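You operate a simulated robot arm through the tools that you are given. There is no shell and no other tool. Be economical: measure what you need, move in short steps, check, and stop when the job is done.

The job below is to be done with a simulated robot arm. You get a single attempt, and the scene is never put back.

Task
Stop the port, seat the strainer, crank the sump into its green band.
Fine: green stopper in the pump port, grate slid fully open for the strainer, shut again before the crank turns; the water runs into the yellow pail; lose no more than 30 ml.
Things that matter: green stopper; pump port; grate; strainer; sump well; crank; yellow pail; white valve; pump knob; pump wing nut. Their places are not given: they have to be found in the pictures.

It is judged by the outcome, as a careful person would: the job done as asked, and still so three seconds after it is handed in. It fails if anything else is knocked over, pushed out of place, dropped, spilled or broken. Lids that push on must go on centred and level and be pressed home; caps that screw on are set level and turned clockwise until they are tight.

Robot
A 7-joint arm with a two-finger parallel gripper, fixed in place. Base frame: the origin is at the foot of the arm, x ahead of it, y to its left, z up. Lengths are in mm, angles in rad, forces in N, time in s.
Its first joint turns from -1.152 to 1.152 rad. Payload 1.57 kg.
The tool frame sits at the grasp point between the pads (the TCP): z along the fingers, y along the line on which they close. The tips reach 30 mm beyond it. The gripper opens to 110 mm. The fingers are 24 mm wide and 12 mm thick; the gripper's body (48 by 112 mm) begins 78 mm behind the TCP.
Orientation is that of the tool frame in the base frame, as a unit quaternion [x, y, z, w]. With the fingers straight down and closing along the base's y, the tool's x points along the base's -x, its y along +y and its z along -z.

Tools
- The arm moves only by the tool servo_tool. Its argument "targets" is a list that holds one entry, the list of rows, each a list of 6 numbers: the shift along the tool's x, y, z in mm, then the turn, a rotation vector about the tool's x, y, z in rad. In form: [[[x, y, z, wx, wy, wz], ...]]. A call has 1 to 12 rows; each row is the pose to reach, as a shift and turn from the pose commanded when the call began, along the tool's axes at that moment. "jaw" is the gripper command, from -1 (shut) to 1 (fully open), values between in proportion, set as the call begins (left out, the last holds). Rows are played at 5 a second. More than 50 mm and 0.15 rad between two rows, or a gripper value outside its range, and nothing of the call is played. Where a pose cannot be reached the arm comes as near as it can. A force on the tool above 50 N (or 10 N above the force at the start of the call, whichever is more), or a blocked arm, ends the call early, and 0.2 s more pass. Each finger travels about 108 mm/s and halts on what it meets, pressing with about 37 N; the grip force reading is that of the motor and also rises with nothing between the fingers. The clock runs only during rows and for 0.2 s after the last one: add rows that repeat a pose to give the fingers time. It gives the time, the measured TCP pose, the force on the tool (base axes), the opening and the grip force at its end, in the units of the frame above (readings bear some noise).
- Cameras (640 x 400 px; columns grow to the right, rows downward): "scene" is fixed at [160.2, -417.5, 1368.7]; the picture's right is [0.66, -0.76, 0.00], its down [-0.66, -0.57, -0.49] and it looks along [0.37, 0.32, -0.87] (base axes); focal length 320 px, centre (320, 200). "wrist" rides on the gripper at [-36, 0, -80] in the tool frame; the picture's right is [0.00, -1.00, 0.00], its down [0.97, 0.00, -0.24] and it looks along [0.24, 0.00, 0.97] (tool axes); focal length 218 px, centre (320, 200).
- capture(camera): a new picture of that camera. It takes no simulated time.
- probe_pixels(camera, pixels): there is no depth. For up to 12 entries [column, row, z] of the newest picture of that camera ("zoom" is the newest enlarged one), the place [x, y] in the base frame at which the ray of that pixel passes the height z, good to about 2 mm. It takes no simulated time.
- zoom(camera, box): a new picture of the part [left, top, right, bottom] of that camera's present view, enlarged. It takes no simulated time.
- finish_job(): hands the job in; it is judged then, once.

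Keep the steps short. Do not move on a guess: measure, check each grasp and each placing, and mend mistakes. In all there are 80 turns and 34 pictures (those below and enlarged ones count). Leave the gripper open and the arm clear of the work at the hand-in unless told otherwise, and finish with a single line.

The tools are called after ">>>" as a command line: name --argument value ..., lists and objects as JSON in quotes. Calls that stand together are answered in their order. servo_tool: Moves the arm, as the interface text tells. Its arguments: {"type":"object","properties":{"targets":{"type":"array","items":{"type":"array","items":{"type":"array","items":{"type":"number"}}}},"jaw":{"type":"number"}},"required":["targets"]} The other tools are called the same way: capture (camera) takes a picture; probe_pixels (camera, pixels) gives the place at which the rays of pixels pass given heights; zoom (camera, box) takes an enlarged picture of a part of a camera's view; finish_job () hands the job in.

At the start:

```text
t: 0.0
tcp_pos: [364.6, -209.8, 1028.6]
orientation: [-0.001, 1.0, -0.001, 0.0]
contact_force: [0.3, 0.0, -0.1]
gripper_width: 110.3
finger_force: 0.0
```

scene: 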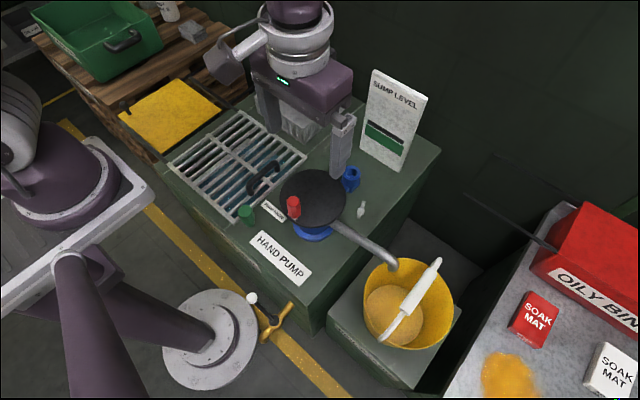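
wrist: 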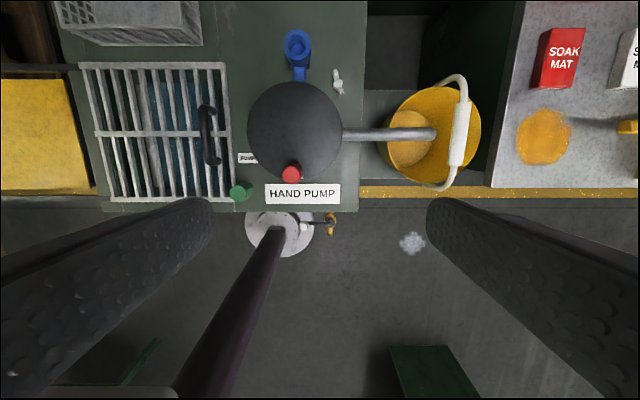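

I see the pump (black drum), red knob, blue port, green stopper, the grate with a black handle, and the yellow pail. I'll enlarge both views to identify each part.

>>> zoom --camera "scene" --box '[220, 60, 460, 260]'

>>> zoom --camera "wrist" --box '[50, 0, 370, 220]'

```text
2.00 times, centred on (340, 160) of scene
```

zoom: 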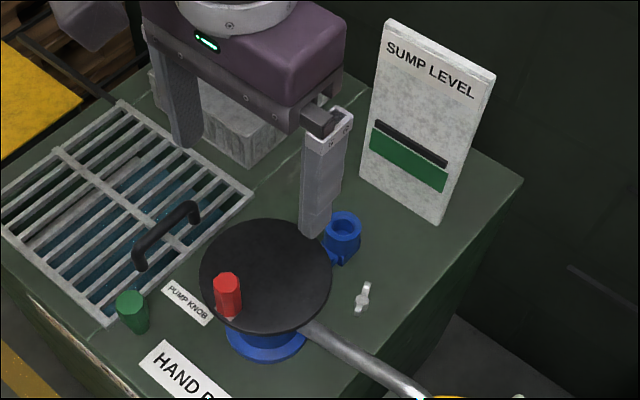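

```text
1.82 times, centred on (210, 110) of wrist
```

zoom: 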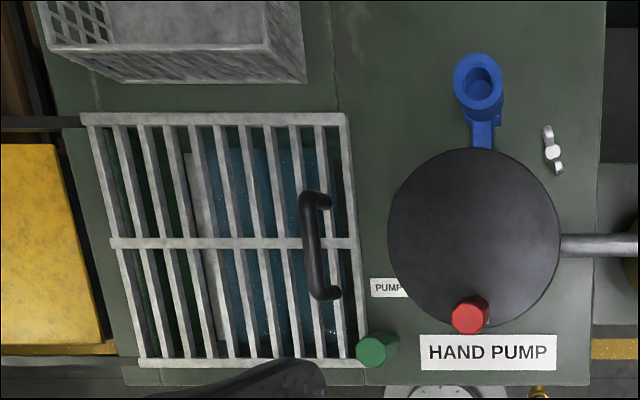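

Next I'll convert the key pixels to positions: grate corners, handle, stopper, port, knob, wing nut, pail and basket.

>>> capture --camera "wrist"

>>> probe_pixels --camera "wrist" --pixels '[[80, 63, 430], [226, 63, 430], [234, 200, 430], [105, 202, 430], [212, 107, 460], [212, 163, 460], [238, 193, 440], [297, 42, 450], [291, 174, 500], [338, 80, 430], [435, 133, 450], [295, 130, 470]]'

>>> probe_pixels --camera "scene" --pixels '[[168, 163, 430], [235, 110, 430], [307, 155, 430], [242, 222, 430], [250, 193, 460], [279, 163, 460], [246, 213, 440], [352, 176, 450], [293, 205, 500], [361, 210, 430], [392, 265, 450], [312, 198, 470]]'

```text
29 pictures are left
```

wrist: 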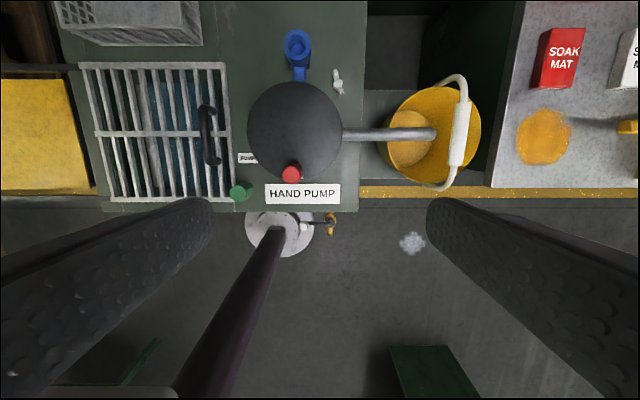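

```text
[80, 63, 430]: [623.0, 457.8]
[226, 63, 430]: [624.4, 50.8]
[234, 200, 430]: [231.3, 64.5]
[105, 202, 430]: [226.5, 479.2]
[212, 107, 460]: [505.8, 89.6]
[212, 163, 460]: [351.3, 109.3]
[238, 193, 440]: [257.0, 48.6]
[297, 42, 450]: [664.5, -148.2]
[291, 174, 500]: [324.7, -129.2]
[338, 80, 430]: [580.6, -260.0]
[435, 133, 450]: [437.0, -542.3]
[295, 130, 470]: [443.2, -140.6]
```

```text
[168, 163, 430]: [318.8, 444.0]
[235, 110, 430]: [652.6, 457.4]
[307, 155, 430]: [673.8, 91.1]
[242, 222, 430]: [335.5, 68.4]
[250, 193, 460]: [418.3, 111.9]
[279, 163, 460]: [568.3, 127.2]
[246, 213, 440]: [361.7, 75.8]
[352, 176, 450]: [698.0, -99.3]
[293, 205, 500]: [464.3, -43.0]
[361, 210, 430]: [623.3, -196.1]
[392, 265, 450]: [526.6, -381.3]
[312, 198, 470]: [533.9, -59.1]
```

The two cameras disagree for z≈430, so the console top must be higher. I'll move the arm 200 mm toward +y at height and take a second wrist picture for parallax.

>>> servo_tool --targets '[[[0, 40, 0, 0, 0, 0], [0, 80, 0, 0, 0, 0], [0, 120, 0, 0, 0, 0], [0, 160, 0, 0, 0, 0], [0, 200, 0, 0, 0, 0], [0, 200, 0, 0, 0, 0]]]'

>>> capture --camera "wrist"

>>> capture --camera "scene"

```text
t: 1.4
tcp_pos: [366.4, -8.2, 1029.4]
orientation: [0.0, 1.0, 0.0, 0.001]
contact_force: [-0.1, -0.1, 0.1]
gripper_width: 109.8
finger_force: 0.0
```

```text
28 pictures are left
```

wrist: 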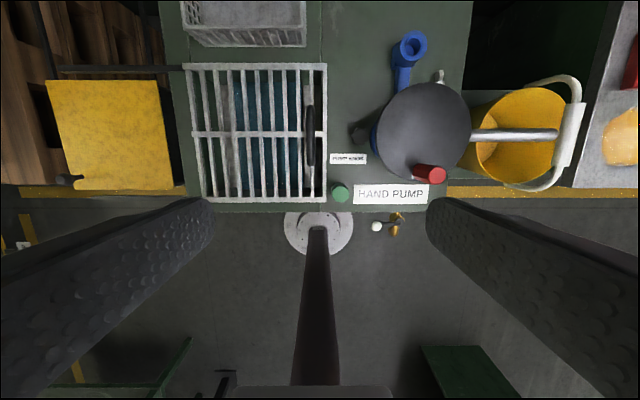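

```text
27 pictures are left
```

scene: 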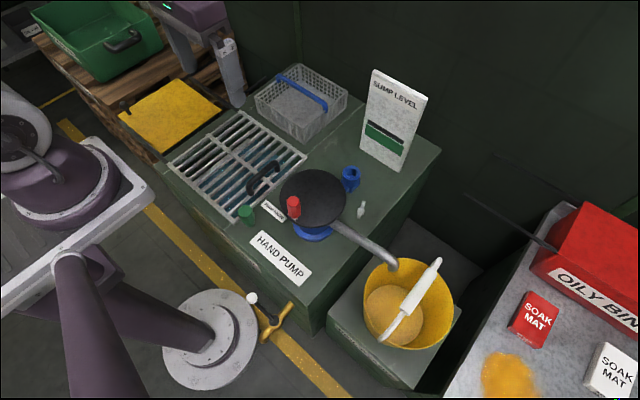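

The parallax suggests the deck is near z≈600–630. I'll enlarge both views for precise pixels.

>>> zoom --camera "wrist" --box '[180, 0, 480, 210]'

>>> zoom --camera "scene" --box '[160, 60, 420, 260]'

```text
1.90 times, centred on (330, 105) of wrist
```

zoom: 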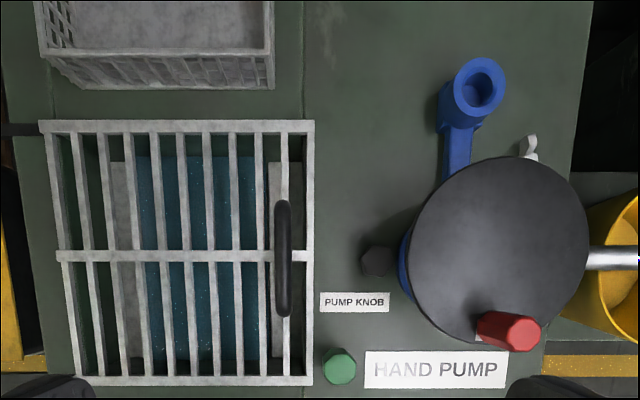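

```text
2.00 times, centred on (290, 160) of scene
```

zoom: 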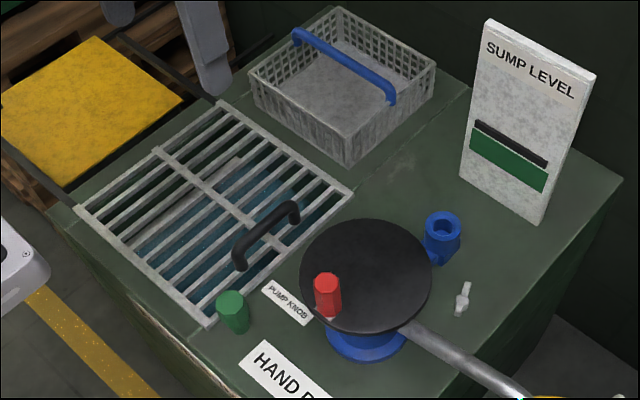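

Now I'll probe matching pixels of both pictures at z=600 and 700, so I can intersect the rays.

>>> probe_pixels --camera "wrist" --pixels '[[340.2, 193, 600], [326.5, 64, 600], [326, 201, 600], [182.5, 64.5, 600], [312, 106, 600], [312, 165, 600], [413, 43, 600], [439, 174.5, 600], [424, 131, 600], [440, 77, 600], [354, 185, 600], [304, 25, 600]]'

>>> probe_pixels --camera "scene" --pixels '[[245, 208, 600], [307.5, 155.5, 600], [233.5, 221, 600], [239.5, 111, 600], [276.5, 161.5, 600], [250.5, 188, 600], [351.5, 171, 600], [293, 199, 600], [313, 197, 600], [362, 209, 600], [261, 231, 600], [304, 128, 600]]'

```text
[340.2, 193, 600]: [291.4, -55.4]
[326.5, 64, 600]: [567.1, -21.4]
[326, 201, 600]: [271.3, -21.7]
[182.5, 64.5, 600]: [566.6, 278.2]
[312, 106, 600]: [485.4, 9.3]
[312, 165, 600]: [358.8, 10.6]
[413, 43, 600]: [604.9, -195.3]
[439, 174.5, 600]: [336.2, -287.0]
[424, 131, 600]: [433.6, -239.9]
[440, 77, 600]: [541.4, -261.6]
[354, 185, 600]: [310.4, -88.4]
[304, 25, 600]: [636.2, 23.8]
```

```text
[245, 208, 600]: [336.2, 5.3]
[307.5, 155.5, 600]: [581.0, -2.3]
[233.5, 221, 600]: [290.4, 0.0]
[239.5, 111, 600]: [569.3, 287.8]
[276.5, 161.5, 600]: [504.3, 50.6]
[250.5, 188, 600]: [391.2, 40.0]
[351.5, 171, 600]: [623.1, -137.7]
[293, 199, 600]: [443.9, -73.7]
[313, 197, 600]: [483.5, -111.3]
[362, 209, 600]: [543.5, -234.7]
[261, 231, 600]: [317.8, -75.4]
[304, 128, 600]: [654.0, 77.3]
```

Intersecting the rays gives:

| Item | Position (mm) |
|---|---|
| Deck | z ≈ 620 |
| Grate top | z ≈ 637, x 282–556, y −20–260 |
| Handle | (420, 7.5), z ≈ 672 |
| Stopper top | (313, −46), z ≈ 697 |
| Port rim | (573, −166), z ≈ 682 |
| Crank disc | (424, −172), z ≈ 748 |
| Red knob top | (364, −169), z ≈ 815 |
| Basket rim | near-right corner (592, 18), z ≈ 694 |

Next I go above the stopper and look closely.

>>> servo_tool --targets '[[[13, -10, 40, 0, 0, 0], [27, -19, 80, 0, 0, 0], [40, -29, 120, 0, 0, 0], [53, -38, 160, 0, 0, 0], [53, -38, 160, 0, 0, 0]]]' --jaw 0.3

>>> capture --camera "wrist"

```text
t: 2.6
tcp_pos: [309.3, -49.3, 869.5]
orientation: [0.0, 1.0, 0.0, 0.0]
contact_force: [0.6, 0.5, 0.5]
gripper_width: 71.7
finger_force: 0.1
```

```text
24 pictures are left
```

wrist: 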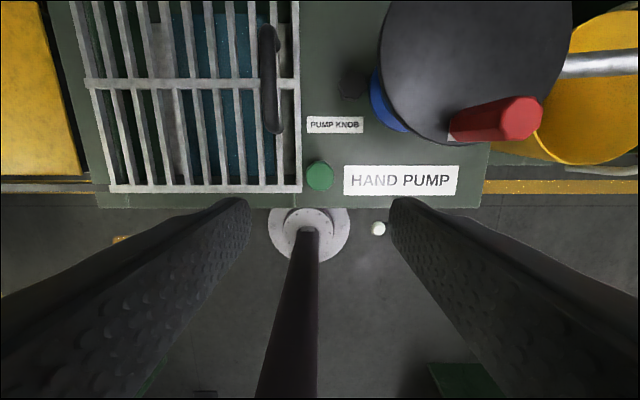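

>>> probe_pixels --camera "wrist" --pixels '[[320, 176, 690], [320, 176, 660], [301, 192, 637], [345, 180, 620], [333, 176, 690], [307, 176, 690], [352, 88, 640], [270, 28, 670], [276, 127, 670]]'

>>> zoom --camera "wrist" --box '[240, 60, 440, 200]'

```text
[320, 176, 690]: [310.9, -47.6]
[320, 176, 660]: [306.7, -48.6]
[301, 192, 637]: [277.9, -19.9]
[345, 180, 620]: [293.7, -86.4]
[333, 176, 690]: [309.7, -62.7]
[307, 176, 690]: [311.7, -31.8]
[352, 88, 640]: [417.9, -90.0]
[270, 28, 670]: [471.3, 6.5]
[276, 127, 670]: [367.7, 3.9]
```

```text
2.86 times, centred on (340, 130) of wrist
```

zoom: 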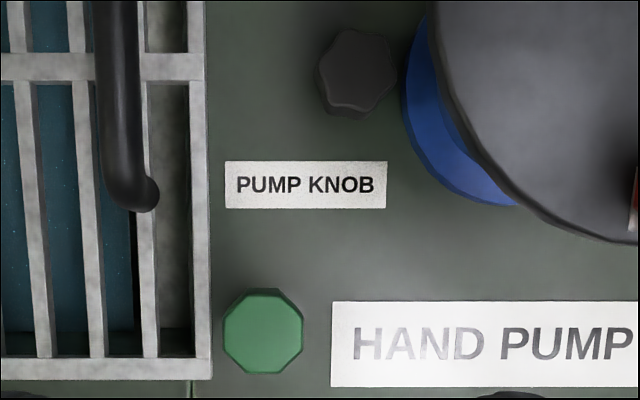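

The stopper is octagonal, about 31 mm across, at (311, −48), and its top is at ≈695. I'll descend to TCP z≈690 with the jaws open around it.

>>> servo_tool --targets '[[[-2, 1, 40, 0, 0, 0], [-2, 1, 80, 0, 0, 0], [-2, 1, 115, 0, 0, 0], [-2, 1, 145, 0, 0, 0], [-2, 1, 165, 0, 0, 0], [-2, 1, 179, 0, 0, 0], [-2, 1, 179, 0, 0, 0]]]'

>>> zoom --camera "scene" --box '[180, 140, 340, 240]'

```text
t: 4.2
tcp_pos: [312.5, -46.7, 690.3]
orientation: [0.0, 1.0, 0.0, 0.0]
contact_force: [0.3, 1.0, 0.3]
gripper_width: 71.5
finger_force: 0.0
```

```text
4.00 times, centred on (260, 190) of scene
```

zoom: 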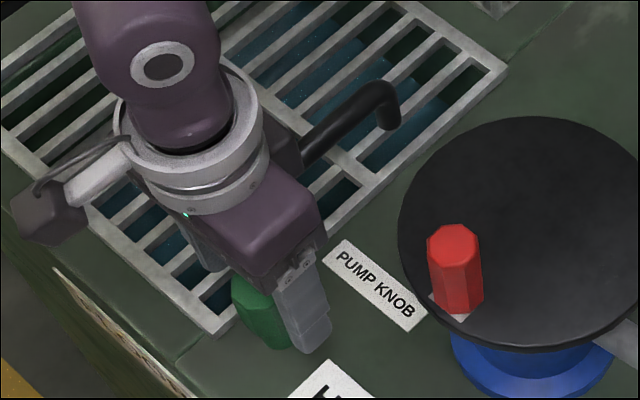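

The fingers straddle the stopper. I'll close on it.

>>> servo_tool --targets '[[[0, 0, 0, 0, 0, 0], [0, 0, 0, 0, 0, 0], [0, 0, 0, 0, 0, 0], [0, 0, 0, 0, 0, 0]]]' --jaw -1

```text
t: 5.2
tcp_pos: [312.2, -46.3, 690.9]
orientation: [0.001, 1.0, -0.001, 0.0]
contact_force: [-1.3, -0.1, 0.3]
gripper_width: 33.0
finger_force: 36.7
```

Gripped at 33 mm. I'll lift straight up 100 mm and check.

>>> servo_tool --targets '[[[0, 0, -20, 0, 0, 0], [0, 0, -50, 0, 0, 0], [0, 0, -90, 0, 0, 0], [0, 0, -130, 0, 0, 0], [0, 0, -170, 0, 0, 0], [0, 0, -170, 0, 0, 0]]]'

>>> zoom --camera "scene" --box '[200, 60, 400, 220]'

```text
t: 6.6
tcp_pos: [314.4, -47.5, 860.5]
orientation: [-0.001, 1.0, 0.0, 0.0]
contact_force: [-0.4, -0.4, -0.7]
gripper_width: 32.9
finger_force: 36.8
```

```text
2.50 times, centred on (300, 140) of scene
```

zoom: 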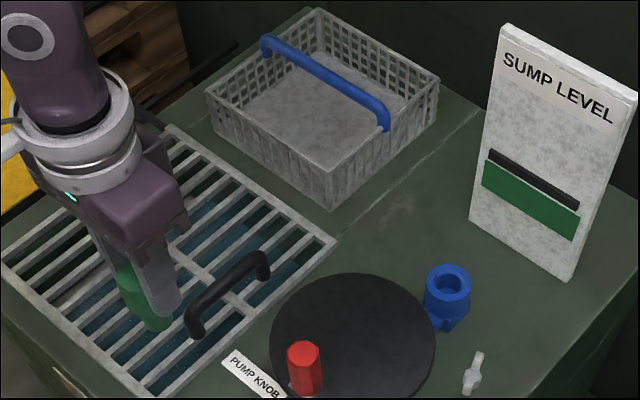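

The stopper is held. I'll move toward the port, staying above the disc, and look with the wrist camera.

>>> servo_tool --targets '[[[-30, -5, -10, 0, 0, 0], [-70, -15, -20, 0, 0, 0], [-105, -30, -20, 0, 0, 0], [-140, -55, -20, 0, 0, 0], [-165, -85, -20, 0, 0, 0], [-186, -118, -20, 0, 0, 0], [-186, -118, -20, 0, 0, 0]]]'

>>> capture --camera "wrist"

```text
t: 8.2
tcp_pos: [498.9, -167.9, 876.7]
orientation: [0.0, 1.0, 0.0, 0.0]
contact_force: [1.0, -0.4, 1.2]
gripper_width: 32.7
finger_force: 36.6
```

```text
20 pictures are left
```

wrist: 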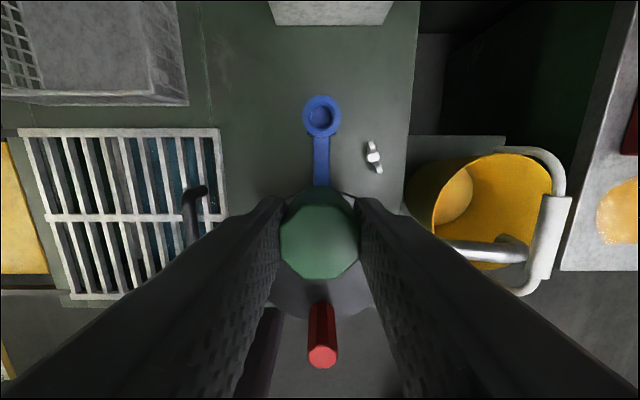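

Port rim centre is at about (321, 114). I'll probe it along with the grate, gauge, wing nut and basket corners.

>>> probe_pixels --camera "wrist" --pixels '[[321, 114, 685], [321, 114, 670], [321, 97, 685], [321, 135, 685], [303, 114, 685], [340, 114, 685], [189, 104, 694], [220, 129, 637], [375, 156, 640], [275, 25, 620], [388, 25, 620], [185, 92, 694]]'

>>> zoom --camera "wrist" --box '[260, 60, 420, 160]'

```text
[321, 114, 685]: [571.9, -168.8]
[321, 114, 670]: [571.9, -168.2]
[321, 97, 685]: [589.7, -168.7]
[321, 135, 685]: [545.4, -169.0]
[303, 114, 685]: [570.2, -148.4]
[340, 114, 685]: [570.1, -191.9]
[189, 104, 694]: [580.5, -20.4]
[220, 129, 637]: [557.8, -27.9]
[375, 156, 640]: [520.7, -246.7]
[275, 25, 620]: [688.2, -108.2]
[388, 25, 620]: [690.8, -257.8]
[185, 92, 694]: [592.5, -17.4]
```

```text
4.00 times, centred on (340, 110) of wrist
```

zoom: 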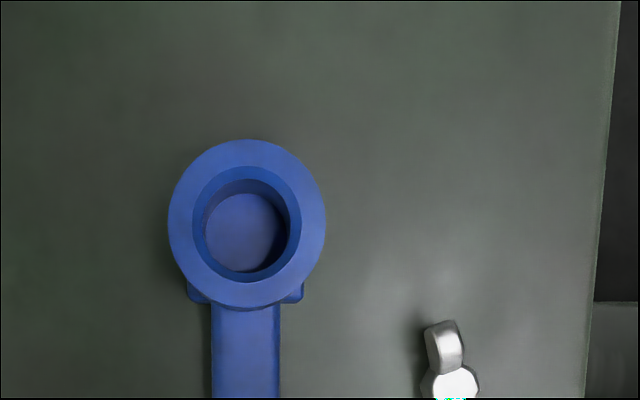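

Port centre ≈ (570.5, −169). I'll check where the stopper sits relative to the TCP.

>>> zoom --camera "wrist" --box '[240, 170, 400, 290]'

>>> probe_pixels --camera "wrist" --pixels '[[320, 239.8, 876.7], [320, 235, 883], [321.6, 115.7, 682], [280, 235, 883], [360, 235, 883]]'

```text
3.33 times, centred on (320, 230) of wrist
```

zoom: 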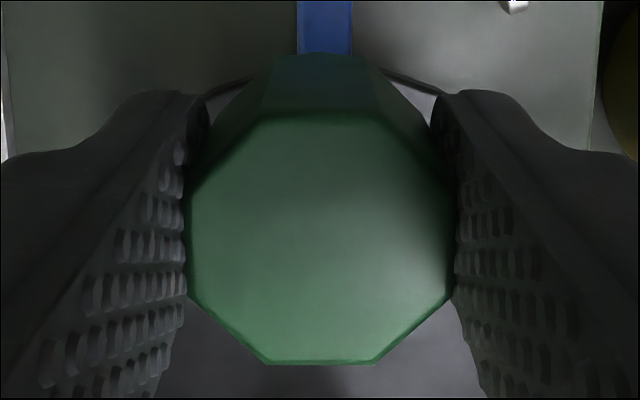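

```text
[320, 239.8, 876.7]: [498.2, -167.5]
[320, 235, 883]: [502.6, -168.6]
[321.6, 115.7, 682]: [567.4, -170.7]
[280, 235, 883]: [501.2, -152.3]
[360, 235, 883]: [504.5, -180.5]
```

Stopper centred in y and about 2 mm behind the TCP in x. The port lies +72.5 x and −2 y from the current TCP. I'll move above it and then down to just over the rim.

>>> servo_tool --targets '[[[-36, -1, 0, 0, 0, 0], [-72, -2, 0, 0, 0, 0], [-72, -2, 35, 0, 0, 0], [-72, -2, 70, 0, 0, 0], [-72, -2, 104, 0, 0, 0], [-72, -2, 104, 0, 0, 0], [-72, -2, 104, 0, 0, 0]]]'

>>> zoom --camera "scene" --box '[300, 120, 400, 200]'

```text
t: 9.8
tcp_pos: [571.9, -165.4, 776.3]
orientation: [0.0, 1.0, 0.0, 0.0]
contact_force: [-0.8, -0.6, -0.4]
gripper_width: 33.0
finger_force: 37.1
```

```text
5.00 times, centred on (350, 160) of scene
```

zoom: 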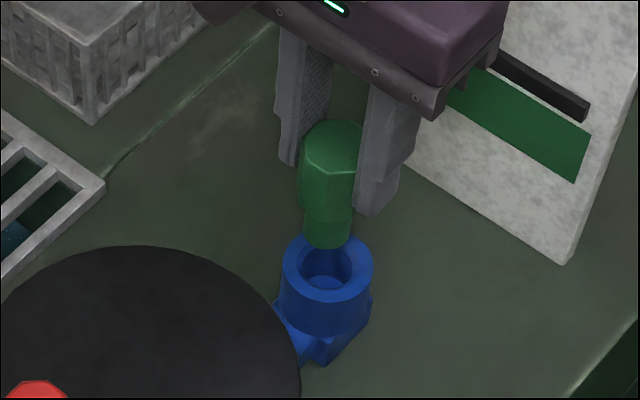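

The stopper has a head and a narrower plug, which hangs just above the rim with its axis about 2 mm off. I'll nudge +1 x, −1.5 y and descend 28 mm to start it in.

>>> servo_tool --targets '[[[-1, -1.5, 8, 0, 0, 0], [-1, -1.5, 14, 0, 0, 0], [-1, -1.5, 20, 0, 0, 0], [-1, -1.5, 24, 0, 0, 0], [-1, -1.5, 28, 0, 0, 0]]]'

>>> zoom --camera "scene" --box '[310, 130, 390, 190]'

```text
t: 11.0
tcp_pos: [574.1, -168.9, 748.0]
orientation: [0.0, 1.0, -0.001, 0.001]
contact_force: [0.7, -0.1, 0.3]
gripper_width: 32.4
finger_force: 36.5
```

```text
6.67 times, centred on (350, 160) of scene
```

zoom: 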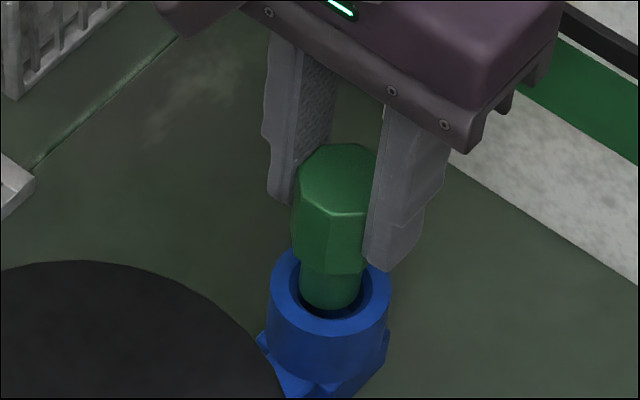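

The plug is entering the opening, centred. I'll continue down in small steps until it contacts.

>>> servo_tool --targets '[[[0, 0, 4, 0, 0, 0], [0, 0, 8, 0, 0, 0], [0, 0, 12, 0, 0, 0], [0, 0, 15, 0, 0, 0], [0, 0, 18, 0, 0, 0], [0, 0, 20, 0, 0, 0], [0, 0, 22, 0, 0, 0], [0, 0, 24, 0, 0, 0], [0, 0, 26, 0, 0, 0]]]'

>>> zoom --camera "scene" --box '[310, 130, 390, 190]'

```text
t: 13.0
tcp_pos: [571.6, -167.9, 721.6]
orientation: [0.0, 1.0, -0.001, 0.0]
contact_force: [-2.4, -3.0, 1.0]
gripper_width: 32.7
finger_force: 37.0
```

```text
6.67 times, centred on (350, 160) of scene
```

zoom: 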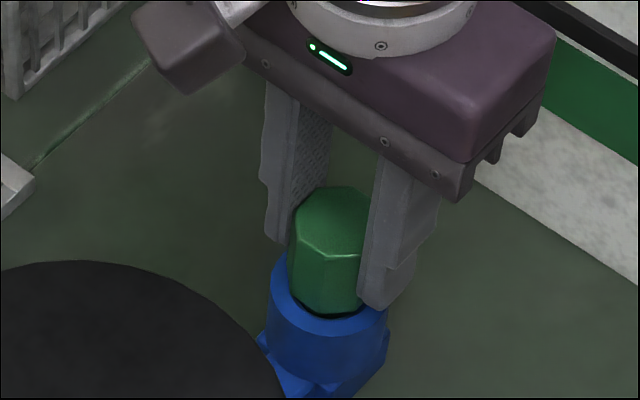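

The head is almost on the rim. I'll push down until it resists firmly.

>>> servo_tool --targets '[[[0, 0, 2, 0, 0, 0], [0, 0, 4, 0, 0, 0], [0, 0, 6, 0, 0, 0], [0, 0, 8, 0, 0, 0], [0, 0, 9, 0, 0, 0]]]'

>>> zoom --camera "scene" --box '[310, 130, 390, 190]'

```text
t: 14.2
tcp_pos: [574.3, -167.9, 715.2]
orientation: [-0.001, 1.0, -0.001, 0.002]
contact_force: [0.1, -4.9, 45.0]
gripper_width: 32.9
finger_force: 36.7
```

```text
6.67 times, centred on (350, 160) of scene
```

zoom: 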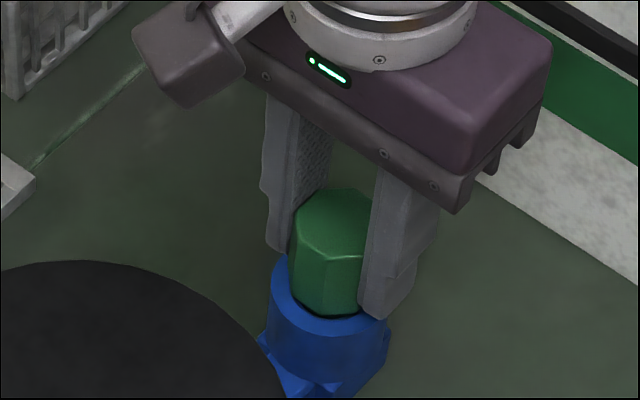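

45 N reached, though the fingertips may be touching the rim. I'll release, rise and look at the stopper alone.

>>> servo_tool --targets '[[[0, 0, 5, 0, 0, 0], [0, 0, 5, 0, 0, 0], [0, 0, -20, 0, 0, 0], [0, 0, -60, 0, 0, 0], [40, 0, -100, 0, 0, 0], [80, 0, -110, 0, 0, 0], [80, 0, -110, 0, 0, 0]]]' --jaw 0

>>> zoom --camera "scene" --box '[310, 130, 390, 190]'

```text
refused: row 5 steps farther than a row can; nothing moved
```

```text
6.67 times, centred on (350, 160) of scene
```

zoom: 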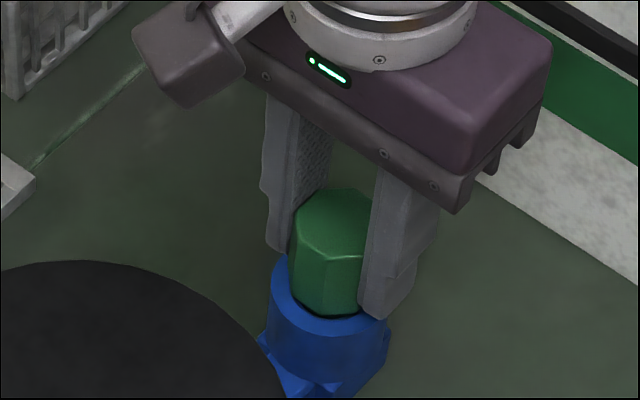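

That step was too long. I'll repeat with smaller ones, without taking a picture yet.

>>> servo_tool --targets '[[[0, 0, 2, 0, 0, 0], [0, 0, 2, 0, 0, 0], [0, 0, 2, 0, 0, 0], [0, 0, -25, 0, 0, 0], [0, 0, -60, 0, 0, 0], [0, 0, -60, 0, 0, 0]]]' --jaw -0.1

```text
t: 15.6
tcp_pos: [570.4, -166.5, 771.5]
orientation: [0.0, 1.0, 0.0, 0.0]
contact_force: [0.1, 0.0, 0.3]
gripper_width: 49.6
finger_force: 0.1
```

Now I'll close the fingers and press on the stopper's head, to check it's fully home.

>>> servo_tool --targets '[[[1, 0, 0, 0, 0, 0], [1, 0, 0, 0, 0, 0], [1, 0, 10, 0, 0, 0], [1, 0, 18, 0, 0, 0], [1, 0, 24, 0, 0, 0], [1, 0, 28, 0, 0, 0], [1, 0, 32, 0, 0, 0], [1, 0, 36, 0, 0, 0], [1, 0, 40, 0, 0, 0], [1, 0, 44, 0, 0, 0]]]' --jaw -1

```text
t: 17.0
tcp_pos: [574.3, -169.5, 750.2]
orientation: [-0.001, 1.0, -0.003, 0.003]
contact_force: [-4.9, 2.2, 21.9]
gripper_width: 0.0
finger_force: 20.7
stopped in row 6: the force on the tool passed its limit (the readings are from after the stop); the commanded pose is now the measured one
```

The head top is firm at z≈720, which fits the plug being fully in. I'll rise, move aside toward the grate handle and take a scene picture.

>>> servo_tool --targets '[[[0, 0, -30, 0, 0, 0], [0, 0, -70, 0, 0, 0], [20, 25, -100, 0, 0, 0], [45, 65, -110, 0, 0, 0], [75, 100, -110, 0, 0, 0], [105, 135, -110, 0, 0, 0], [130, 170, -110, 0, 0, 0], [130, 170, -110, 0, 0, 0]]]' --jaw 0

>>> zoom --camera "scene" --box '[300, 130, 400, 210]'

```text
t: 18.8
tcp_pos: [443.6, 1.8, 858.9]
orientation: [0.001, 1.0, -0.001, 0.003]
contact_force: [0.8, 0.0, -0.4]
gripper_width: 55.2
finger_force: 0.0
```

```text
5.00 times, centred on (350, 170) of scene
```

zoom: 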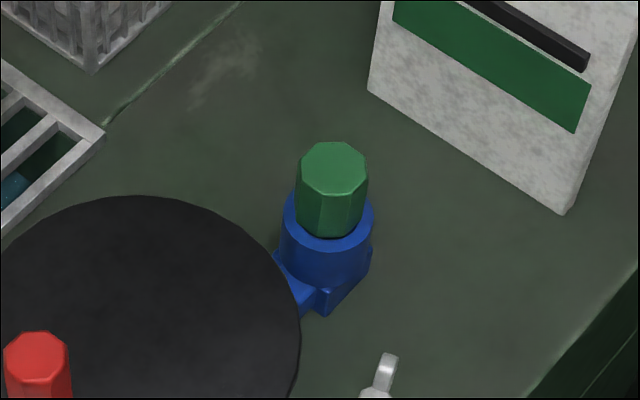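

The stopper sits level and home. Next is the grate handle bar at about (420, 6), top z 672. I'll descend with the fingers straddling it.

>>> servo_tool --targets '[[[12, 3, 40, 0, 0, 0], [24, 5, 80, 0, 0, 0], [24, 5, 120, 0, 0, 0], [24, 5, 150, 0, 0, 0], [24, 5, 170, 0, 0, 0], [24, 5, 184, 0, 0, 0], [24, 5, 184, 0, 0, 0]]]'

>>> capture --camera "wrist"

```text
t: 20.4
tcp_pos: [421.3, 5.8, 674.6]
orientation: [0.0, 1.0, -0.001, 0.001]
contact_force: [-0.1, -0.2, 0.1]
gripper_width: 55.3
finger_force: 0.0
```

```text
11 pictures are left
```

wrist: 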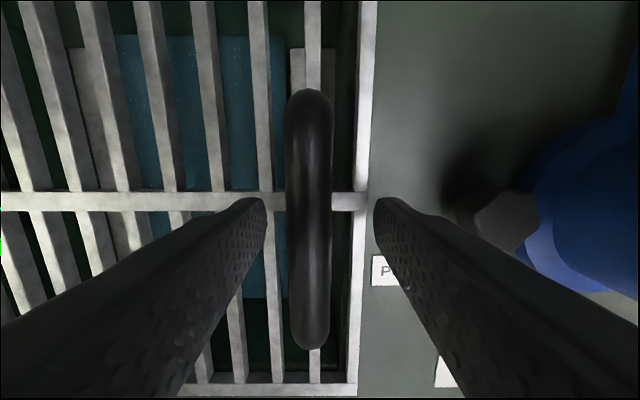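

The handle is between the fingers, about 5 mm toward +y. I'll shift over and close on it.

>>> servo_tool --targets '[[[0, 5, 0, 0, 0, 0], [0, 5, 0, 0, 0, 0], [0, 5, 0, 0, 0, 0], [0, 5, 0, 0, 0, 0]]]' --jaw -1

```text
t: 21.4
tcp_pos: [421.3, 9.8, 675.1]
orientation: [0.0, 1.0, -0.002, 0.003]
contact_force: [3.4, -0.5, 11.9]
gripper_width: 17.6
finger_force: 32.4
```

Gripped, 17.6 mm. I'll slide slowly toward +y (left, along the rails).

>>> servo_tool --targets '[[[0, 6, 0, 0, 0, 0], [0, 14, 0, 0, 0, 0], [0, 24, 0, 0, 0, 0], [0, 36, 0, 0, 0, 0], [0, 48, 0, 0, 0, 0], [0, 60, 0, 0, 0, 0], [0, 60, 0, 0, 0, 0]]]'

```text
t: 23.0
tcp_pos: [420.3, 70.9, 674.2]
orientation: [-0.001, 1.0, -0.001, 0.002]
contact_force: [11.7, -1.4, -20.4]
gripper_width: 17.6
finger_force: 32.2
```

The grate moves with only light forces. I'll continue.

>>> servo_tool --targets '[[[0, 12, 0, 0, 0, 0], [0, 24, 0, 0, 0, 0], [0, 36, 0, 0, 0, 0], [0, 48, 0, 0, 0, 0], [0, 60, 0, 0, 0, 0], [0, 72, 0, 0, 0, 0], [0, 84, 0, 0, 0, 0], [0, 96, 0, 0, 0, 0], [0, 108, 0, 0, 0, 0], [0, 120, 0, 0, 0, 0], [0, 120, 0, 0, 0, 0]]]'

>>> capture --camera "scene"

```text
t: 25.4
tcp_pos: [420.6, 191.4, 673.2]
orientation: [-0.001, 1.0, -0.002, 0.001]
contact_force: [-14.6, -0.7, -17.2]
gripper_width: 17.9
finger_force: 32.8
```

```text
10 pictures are left
```

scene: 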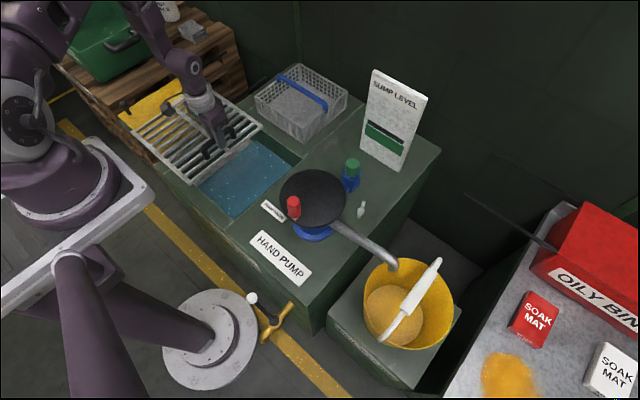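

Well partly uncovered. I'll continue toward the end stop, and the call will halt on contact.

>>> servo_tool --targets '[[[0, 12, 0, 0, 0, 0], [0, 22, 0, 0, 0, 0], [0, 32, 0, 0, 0, 0], [0, 42, 0, 0, 0, 0], [0, 52, 0, 0, 0, 0], [0, 62, 0, 0, 0, 0], [0, 72, 0, 0, 0, 0], [0, 82, 0, 0, 0, 0], [0, 92, 0, 0, 0, 0], [0, 102, 0, 0, 0, 0]]]'

```text
t: 27.4
tcp_pos: [420.7, 272.5, 672.9]
orientation: [0.002, 1.0, -0.01, 0.0]
contact_force: [-2.4, -6.5, 12.6]
gripper_width: 17.8
finger_force: 32.6
stopped in row 10: the force on the tool passed its limit (the readings are from after the stop); the commanded pose is now the measured one
```

End stop reached, with travel of about 263 mm. I'll release, rise and check from above.

>>> servo_tool --targets '[[[0, 0, 0, 0, 0, 0], [0, 0, 0, 0, 0, 0], [0, 0, -20, 0, 0, 0], [0, 0, -60, 0, 0, 0], [0, 0, -100, 0, 0, 0], [0, 0, -140, 0, 0, 0], [0, -30, -180, 0, 0, 0], [0, -65, -210, 0, 0, 0], [0, -105, -230, 0, 0, 0], [0, -150, -230, 0, 0, 0], [-40, -150, -230, 0, 0, 0], [-40, -150, -230, 0, 0, 0]]]' --jaw 0

>>> capture --camera "wrist"

```text
t: 30.0
tcp_pos: [456.9, 124.6, 905.1]
orientation: [0.001, 1.0, -0.01, 0.001]
contact_force: [-0.2, 0.3, 0.1]
gripper_width: 54.8
finger_force: 0.0
```

```text
9 pictures are left
```

wrist: 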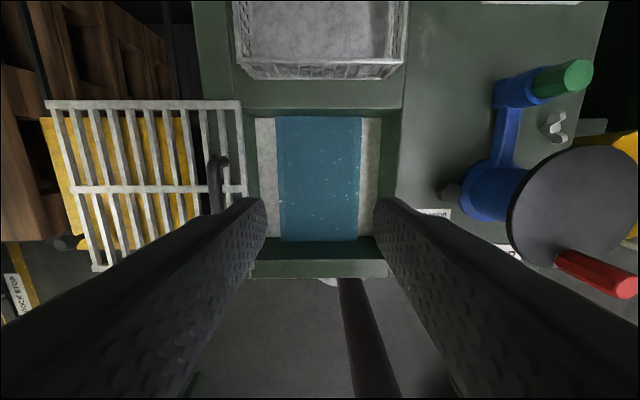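

The grate is fully clear of the well. I'll probe the well corners and the basket's near edges.

>>> probe_pixels --camera "wrist" --pixels '[[246, 108, 620], [402, 110, 620], [252, 262, 620], [388, 262, 620], [237, 60, 694], [407, 60, 694], [250, 79, 622], [404, 77, 622], [257, 118, 580], [380, 118, 580]]'

```text
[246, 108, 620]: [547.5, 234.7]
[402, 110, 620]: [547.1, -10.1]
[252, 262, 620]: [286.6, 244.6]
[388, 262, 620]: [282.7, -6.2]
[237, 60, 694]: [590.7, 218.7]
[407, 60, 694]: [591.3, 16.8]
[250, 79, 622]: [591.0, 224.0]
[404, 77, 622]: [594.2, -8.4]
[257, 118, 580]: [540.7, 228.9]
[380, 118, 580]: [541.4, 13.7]
```

The well is x 284–547, y −8–239, and the basket is behind it at y 18–218. I'll move forward to view the basket and its blue handle, removing a 0.02 rad tilt on the way.

>>> servo_tool --targets '[[[-30, -2, 0, -0.02, 0, 0], [-60, -4, 0, -0.02, 0, 0], [-90, -6, 0, -0.02, 0, 0], [-120, -7, 0, -0.02, 0, 0], [-120, -7, 0, -0.02, 0, 0]]]'

>>> capture --camera "wrist"

```text
t: 31.2
tcp_pos: [580.4, 118.8, 907.8]
orientation: [0.001, 1.0, 0.0, 0.001]
contact_force: [1.1, -0.3, -1.1]
gripper_width: 55.3
finger_force: 0.0
```

```text
8 pictures are left
```

wrist: 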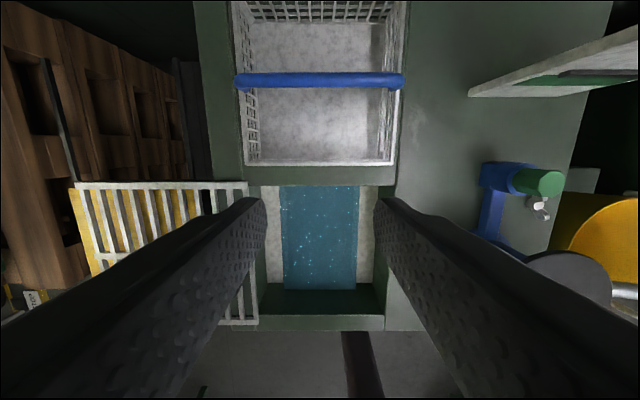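

The blue handle bar runs along y at row 81, columns 237–403. I'll triangulate it, and the basket edges, with the scene camera.

>>> probe_pixels --camera "wrist" --pixels '[[239, 81, 700], [401, 81, 700], [320, 80, 700], [320, 162, 694], [246, 162, 694], [396, 162, 694], [320, 4, 694], [320, 187, 620], [320, 80, 740]]'

>>> probe_pixels --camera "scene" --pixels '[[279, 78, 700], [325, 106, 700], [302, 91, 700], [304, 128, 694], [254, 97, 694], [299, 64, 694], [347, 93, 694]]'

```text
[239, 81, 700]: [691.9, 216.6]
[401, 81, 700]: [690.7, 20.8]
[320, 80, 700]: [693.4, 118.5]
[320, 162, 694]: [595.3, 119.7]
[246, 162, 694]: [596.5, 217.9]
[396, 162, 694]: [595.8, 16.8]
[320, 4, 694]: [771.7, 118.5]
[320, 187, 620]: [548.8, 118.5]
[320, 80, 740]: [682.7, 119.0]
```

```text
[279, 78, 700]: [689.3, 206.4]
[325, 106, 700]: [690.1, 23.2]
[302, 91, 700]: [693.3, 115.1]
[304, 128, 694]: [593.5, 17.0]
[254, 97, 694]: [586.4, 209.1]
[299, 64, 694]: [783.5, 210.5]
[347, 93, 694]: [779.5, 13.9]
```

The handle bar is at z≈700, x≈690, y 20–217, and the basket spans x 595–778. The fingers must close along x, so I'll turn the tool 90° about its axis here at height.

>>> servo_tool --targets '[[[0, 0, 0, 0, 0, 0.131], [0, 0, 0, 0, 0, 0.262], [0, 0, 0, 0, 0, 0.393], [0, 0, 0, 0, 0, 0.524], [0, 0, 0, 0, 0, 0.655], [0, 0, 0, 0, 0, 0.785], [0, 0, 0, 0, 0, 0.916], [0, 0, 0, 0, 0, 1.047], [0, 0, 0, 0, 0, 1.178], [0, 0, 0, 0, 0, 1.309], [0, 0, 0, 0, 0, 1.44], [0, 0, 0, 0, 0, 1.571]]]'

```text
t: 33.8
tcp_pos: [580.2, 121.3, 905.0]
orientation: [0.709, 0.705, 0.001, 0.001]
contact_force: [0.2, 1.6, -0.5]
gripper_width: 54.7
finger_force: 0.0
```

The tool is turned: tool x is now base +y and tool y is base +x. I'll move out over the blue handle and partway down, checking reach.

>>> servo_tool --targets '[[[0, 30, 10, 0, 0, 0], [-1, 60, 30, 0, 0, 0], [-1, 90, 60, 0, 0, 0], [-2, 110, 95, 0, 0, 0], [-2, 110, 130, 0, 0, 0], [-2, 110, 145, 0, 0, 0], [-2, 110, 145, 0, 0, 0]]]'

>>> capture --camera "wrist"

```text
t: 35.4
tcp_pos: [670.8, 116.6, 763.6]
orientation: [0.708, 0.706, 0.0, 0.001]
contact_force: [-0.3, -0.5, 0.1]
gripper_width: 54.9
finger_force: 0.1
out of reach, approached as far as the arm can: row 4, 5, 6, 7
```

```text
7 pictures are left
```

wrist: 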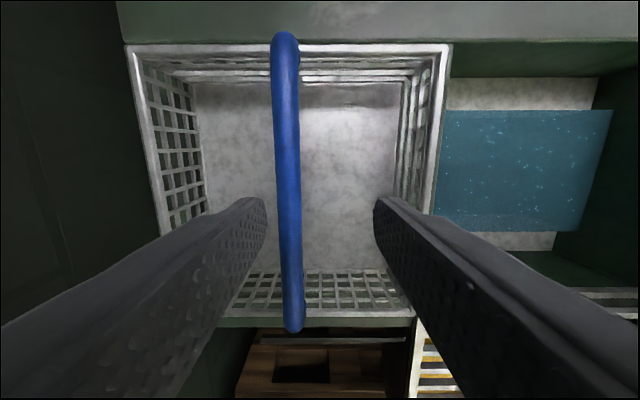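

The arm ends at x≈671 with the tool vertical, about 20 mm short. The bar is round and lies along y, so I can tilt the tool outward about the bar's axis. I'll tilt 0.28 rad, first pulling back a bit to see where the commanded pose is.

>>> servo_tool --targets '[[[0, -40, -20, 0, 0, 0], [0, -40, -20, -0.14, 0, 0], [0, -40, -20, -0.28, 0, 0], [0, -40, -20, -0.28, 0, 0]]]'

```text
t: 36.4
tcp_pos: [634.4, 116.7, 784.9]
orientation: [0.702, 0.698, 0.1, 0.099]
contact_force: [-0.4, 0.3, 1.0]
gripper_width: 54.9
finger_force: 0.1
out of reach, approached as far as the arm can: row 1, 2, 3
```

The tilt is reached, with the fingers pointing outward. I'll shift sideways first and then advance along the fingers to the bar.

>>> servo_tool --targets '[[[1, 15, 5, 0, 0, 0], [1, 30.6, 15, 0, 0, 0], [1, 30.6, 35, 0, 0, 0], [1, 30.6, 55, 0, 0, 0], [1, 30.6, 75, 0, 0, 0], [1, 30.6, 90, 0, 0, 0], [1, 30.6, 90, 0, 0, 0]]]'

>>> zoom --camera "scene" --box '[220, 40, 380, 150]'

```text
t: 38.0
tcp_pos: [689.2, 116.8, 704.6]
orientation: [0.702, 0.699, 0.1, 0.099]
contact_force: [0.8, 0.7, 0.2]
gripper_width: 55.1
finger_force: 0.1
```

```text
3.64 times, centred on (300, 95) of scene
```

zoom: 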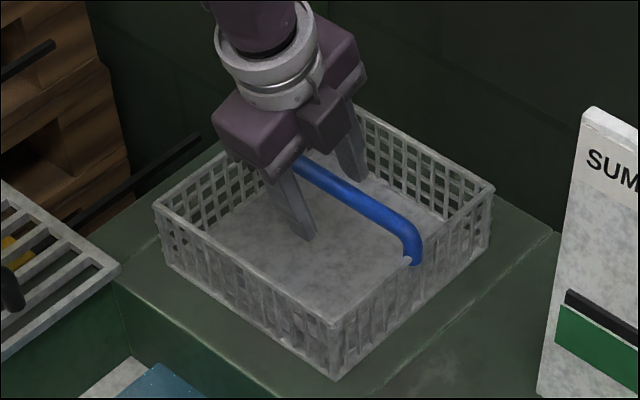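

The fingers straddle the bar inside the basket. I'll close on it.

>>> servo_tool --targets '[[[0, 0, 0, 0, 0, 0], [0, 0, 0, 0, 0, 0], [0, 0, 0, 0, 0, 0], [0, 0, 0, 0, 0, 0]]]' --jaw -1

```text
t: 39.0
tcp_pos: [689.4, 116.9, 706.1]
orientation: [0.701, 0.699, 0.099, 0.1]
contact_force: [2.3, -0.1, 4.1]
gripper_width: 15.3
finger_force: 31.2
```

Gripped. I'll lift straight up 45 mm (tool y +12.6, z −43) and check.

>>> servo_tool --targets '[[[0, 2.8, -9.6, 0, 0, 0], [0, 5.6, -19.2, 0, 0, 0], [0, 8.4, -28.8, 0, 0, 0], [0, 12.6, -43.2, 0, 0, 0], [0, 12.6, -43.2, 0, 0, 0]]]'

>>> zoom --camera "scene" --box '[200, 40, 400, 170]'

```text
t: 40.2
tcp_pos: [690.7, 117.9, 749.2]
orientation: [0.7, 0.7, 0.099, 0.099]
contact_force: [0.5, -0.3, -2.2]
gripper_width: 15.4
finger_force: 31.1
```

```text
3.08 times, centred on (300, 105) of scene
```

zoom: 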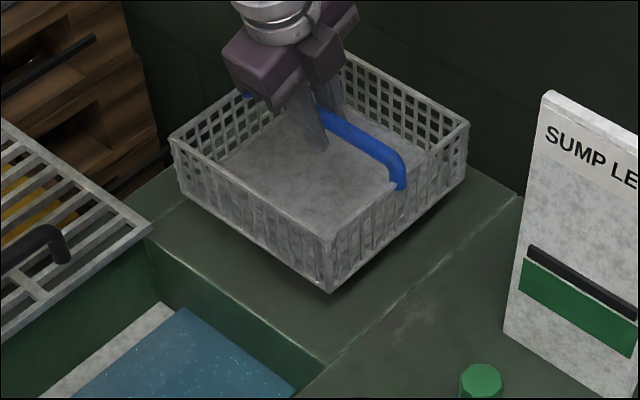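

Lifted and level. Now I carry it 272 mm back in −x, level, over the well.

>>> servo_tool --targets '[[[0, -19, -5.5, 0, 0, 0], [0, -48, -13.8, 0, 0, 0], [0, -77, -22.1, 0, 0, 0], [0, -106, -30.5, 0, 0, 0], [0, -135, -38.8, 0, 0, 0], [0, -164, -47.2, 0, 0, 0], [0, -193, -55.5, 0, 0, 0], [0, -222, -63.8, 0, 0, 0], [0, -246, -70.7, 0, 0, 0], [0, -261, -75.1, 0, 0, 0], [0, -261, -75.1, 0, 0, 0], [0, -261, -75.1, 0, 0, 0]]]'

>>> capture --camera "wrist"

```text
t: 42.8
tcp_pos: [417.9, 117.9, 749.9]
orientation: [0.702, 0.698, 0.099, 0.099]
contact_force: [-0.2, -1.6, -2.3]
gripper_width: 15.3
finger_force: 30.8
```

```text
4 pictures are left
```

wrist: 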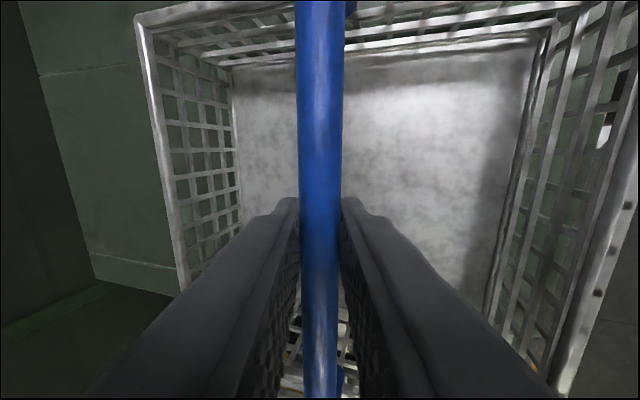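

The basket is centred over the well. I'll lower 90 mm first (tool y −0.276, z +0.961 per mm).

>>> servo_tool --targets '[[[0, -4.1, 14.4, 0, 0, 0], [0, -9.7, 33.6, 0, 0, 0], [0, -15.2, 52.9, 0, 0, 0], [0, -20.7, 72, 0, 0, 0], [0, -24.9, 86.5, 0, 0, 0], [0, -24.9, 86.5, 0, 0, 0]]]'

```text
t: 44.2
tcp_pos: [416.3, 116.7, 660.4]
orientation: [0.702, 0.698, 0.099, 0.099]
contact_force: [-0.7, 0.1, -2.0]
gripper_width: 15.3
finger_force: 30.8
```

Free so far. I'll lower slowly until it touches the ledges.

>>> servo_tool --targets '[[[0, -1.7, 5.8, 0, 0, 0], [0, -3.3, 11.5, 0, 0, 0], [0, -5, 17.3, 0, 0, 0], [0, -6.6, 23, 0, 0, 0], [0, -8.3, 28.8, 0, 0, 0], [0, -10, 34.6, 0, 0, 0], [0, -11.6, 40.4, 0, 0, 0], [0, -13.3, 46.1, 0, 0, 0], [0, -14.9, 51.9, 0, 0, 0], [0, -16.6, 57.7, 0, 0, 0]]]'

```text
t: 46.4
tcp_pos: [417.7, 118.8, 601.0]
orientation: [0.702, 0.698, 0.099, 0.1]
contact_force: [-4.2, -3.0, 22.8]
gripper_width: 15.5
finger_force: 30.7
```

It's resting at TCP z≈601 with 23 N upward, so the basket floor is at ≈515 on the ledges. I'll release and back out along the fingers.

>>> servo_tool --targets '[[[0, 0, 0, 0, 0, 0], [0, 0, 0, 0, 0, 0], [0, 0, 0, 0, 0, 0], [0, 0, -15, 0, 0, 0], [0, 0, -40, 0, 0, 0], [0, 0, -80, 0, 0, 0], [0, 0, -120, 0, 0, 0], [0, 0, -160, 0, 0, 0], [0, 0, -200, 0, 0, 0], [0, 0, -240, 0, 0, 0], [0, 0, -240, 0, 0, 0]]]' --jaw 0

>>> capture --camera "scene"

```text
t: 48.8
tcp_pos: [352.9, 117.6, 829.1]
orientation: [0.701, 0.699, 0.099, 0.099]
contact_force: [-0.8, 0.3, -0.6]
gripper_width: 54.8
finger_force: 0.0
```

```text
3 pictures are left
```

scene: 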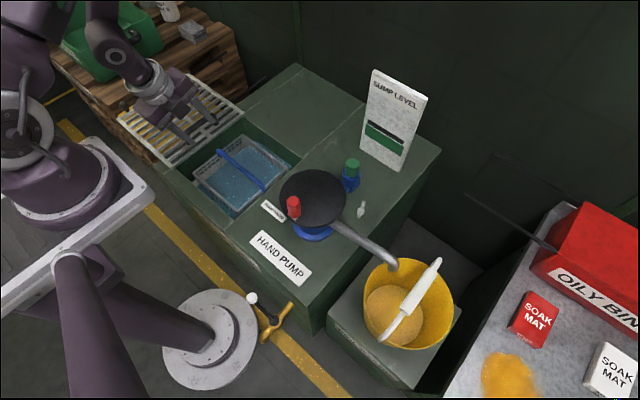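

The strainer sits level in the well with its handle below deck level. Now I'll untilt.

>>> servo_tool --targets '[[[0, 0, 0, 0.14, 0, 0], [0, 0, 0, 0.28, 0, 0], [0, 0, 0, 0.28, 0, 0]]]'

>>> servo_tool --targets '[[[0, 0, 0, 0, 0, -0.131], [0, 0, 0, 0, 0, -0.262], [0, 0, 0, 0, 0, -0.393], [0, 0, 0, 0, 0, -0.524], [0, 0, 0, 0, 0, -0.655], [0, 0, 0, 0, 0, -0.785], [0, 0, 0, 0, 0, -0.916], [0, 0, 0, 0, 0, -1.047], [0, 0, 0, 0, 0, -1.178], [0, 0, 0, 0, 0, -1.309], [0, 0, 0, 0, 0, -1.44], [0, 0, 0, 0, 0, -1.571]]]'

```text
t: 49.6
tcp_pos: [352.4, 119.2, 830.9]
orientation: [0.708, 0.706, 0.002, 0.0]
contact_force: [-0.3, 0.6, 0.3]
gripper_width: 54.7
finger_force: 0.1
```

```text
t: 52.2
tcp_pos: [351.8, 117.0, 830.7]
orientation: [0.0, 1.0, 0.001, 0.001]
contact_force: [-0.4, 0.5, -0.2]
gripper_width: 55.0
finger_force: 0.2
```

Upright again. I go over the grate handle at (420, 271) and descend to z≈675.

>>> servo_tool --targets '[[[-20, 35, 0, 0, 0, 0], [-40, 70, 0, 0, 0, 0], [-60, 110, 0, 0, 0, 0], [-68, 154, 10, 0, 0, 0], [-68, 154, 50, 0, 0, 0], [-68, 154, 90, 0, 0, 0], [-68, 154, 120, 0, 0, 0], [-68, 154, 142, 0, 0, 0], [-68, 154, 156, 0, 0, 0], [-68, 154, 156, 0, 0, 0]]]'

>>> servo_tool --targets '[[[0, 0, 0, 0, 0, 0], [0, 0, 0, 0, 0, 0], [0, 0, 0, 0, 0, 0], [0, 0, 0, 0, 0, 0]]]' --jaw -1

```text
t: 54.4
tcp_pos: [420.0, 274.2, 675.1]
orientation: [0.001, 1.0, 0.0, 0.001]
contact_force: [-0.1, -0.6, -0.1]
gripper_width: 54.8
finger_force: 0.0
```

```text
t: 55.4
tcp_pos: [419.9, 272.6, 675.2]
orientation: [0.002, 1.0, -0.001, 0.001]
contact_force: [1.6, -13.7, -0.2]
gripper_width: 17.8
finger_force: 32.5
```

Gripped (17.8 mm). I slide the grate shut toward −y.

>>> servo_tool --targets '[[[0, -8, 0, 0, 0, 0], [0, -20, 0, 0, 0, 0], [0, -34, 0, 0, 0, 0], [0, -48, 0, 0, 0, 0], [0, -62, 0, 0, 0, 0], [0, -76, 0, 0, 0, 0], [0, -90, 0, 0, 0, 0], [0, -104, 0, 0, 0, 0], [0, -118, 0, 0, 0, 0], [0, -132, 0, 0, 0, 0], [0, -146, 0, 0, 0, 0], [0, -160, 0, 0, 0, 0]]]'

>>> servo_tool --targets '[[[0, -12, 0, 0, 0, 0], [0, -24, 0, 0, 0, 0], [0, -36, 0, 0, 0, 0], [0, -48, 0, 0, 0, 0], [0, -60, 0, 0, 0, 0], [0, -72, 0, 0, 0, 0], [0, -82, 0, 0, 0, 0], [0, -90, 0, 0, 0, 0], [0, -98, 0, 0, 0, 0], [0, -106, 0, 0, 0, 0], [0, -114, 0, 0, 0, 0], [0, -120, 0, 0, 0, 0]]]'

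```text
t: 58.0
tcp_pos: [420.7, 112.2, 674.2]
orientation: [0.002, 1.0, 0.001, 0.002]
contact_force: [-1.9, 0.7, 1.2]
gripper_width: 17.5
finger_force: 32.7
```

```text
t: 60.3
tcp_pos: [419.8, 9.4, 675.8]
orientation: [-0.002, 1.0, 0.007, 0.003]
contact_force: [-0.8, 7.3, 2.9]
gripper_width: 17.9
finger_force: 32.7
stopped in row 11: the force on the tool passed its limit (the readings are from after the stop); the commanded pose is now the measured one
```

The grate is back at its start position (y 9.4) against the stop. I'll release and rise, taking out the small tilt.

>>> servo_tool --targets '[[[0, 0, 0, 0, 0, 0], [0, 0, 0, 0, 0, 0], [0, 0, 0, 0, 0, 0], [0, 0, -30, 0, 0, 0], [0, 0, -70, 0, 0, 0], [0, 0, -110, 0.014, 0, 0], [0, 0, -150, 0.014, 0, 0], [0, 0, -190, 0.014, 0, 0], [0, 0, -220, 0.014, 0, 0], [0, 0, -220, 0.014, 0, 0]]]' --jaw 0

```text
t: 62.5
tcp_pos: [417.6, 5.1, 895.4]
orientation: [-0.002, 1.0, -0.001, 0.002]
contact_force: [-0.7, 0.9, -0.2]
gripper_width: 54.7
finger_force: 0.1
```

Now over the red crank knob at about (364.5, −167.5), then down to TCP z≈797 with the tips above the disc.

>>> servo_tool --targets '[[[13, -43, 0, 0, 0, 0], [27, -86, 0, 0, 0, 0], [40, -130, 0, 0, 0, 0], [53, -173, 0, 0, 0, 0], [53, -173, 0, 0, 0, 0], [53, -173, 30, 0, 0, 0], [53, -173, 55, 0, 0, 0], [53, -173, 80, 0, 0, 0], [53, -173, 98, 0, 0, 0], [53, -173, 98, 0, 0, 0]]]'

>>> servo_tool --targets '[[[0, 0, 0, 0, 0, 0], [0, 0, 0, 0, 0, 0], [0, 0, 0, 0, 0, 0], [0, 0, 0, 0, 0, 0]]]' --jaw -1

```text
t: 64.7
tcp_pos: [366.6, -168.3, 798.2]
orientation: [-0.003, 1.0, -0.001, 0.002]
contact_force: [0.7, 0.3, 0.4]
gripper_width: 55.2
finger_force: 0.0
```

```text
t: 65.7
tcp_pos: [366.6, -168.4, 799.4]
orientation: [-0.003, 1.0, 0.0, 0.002]
contact_force: [-0.3, -0.2, -9.2]
gripper_width: 26.2
finger_force: 37.0
```

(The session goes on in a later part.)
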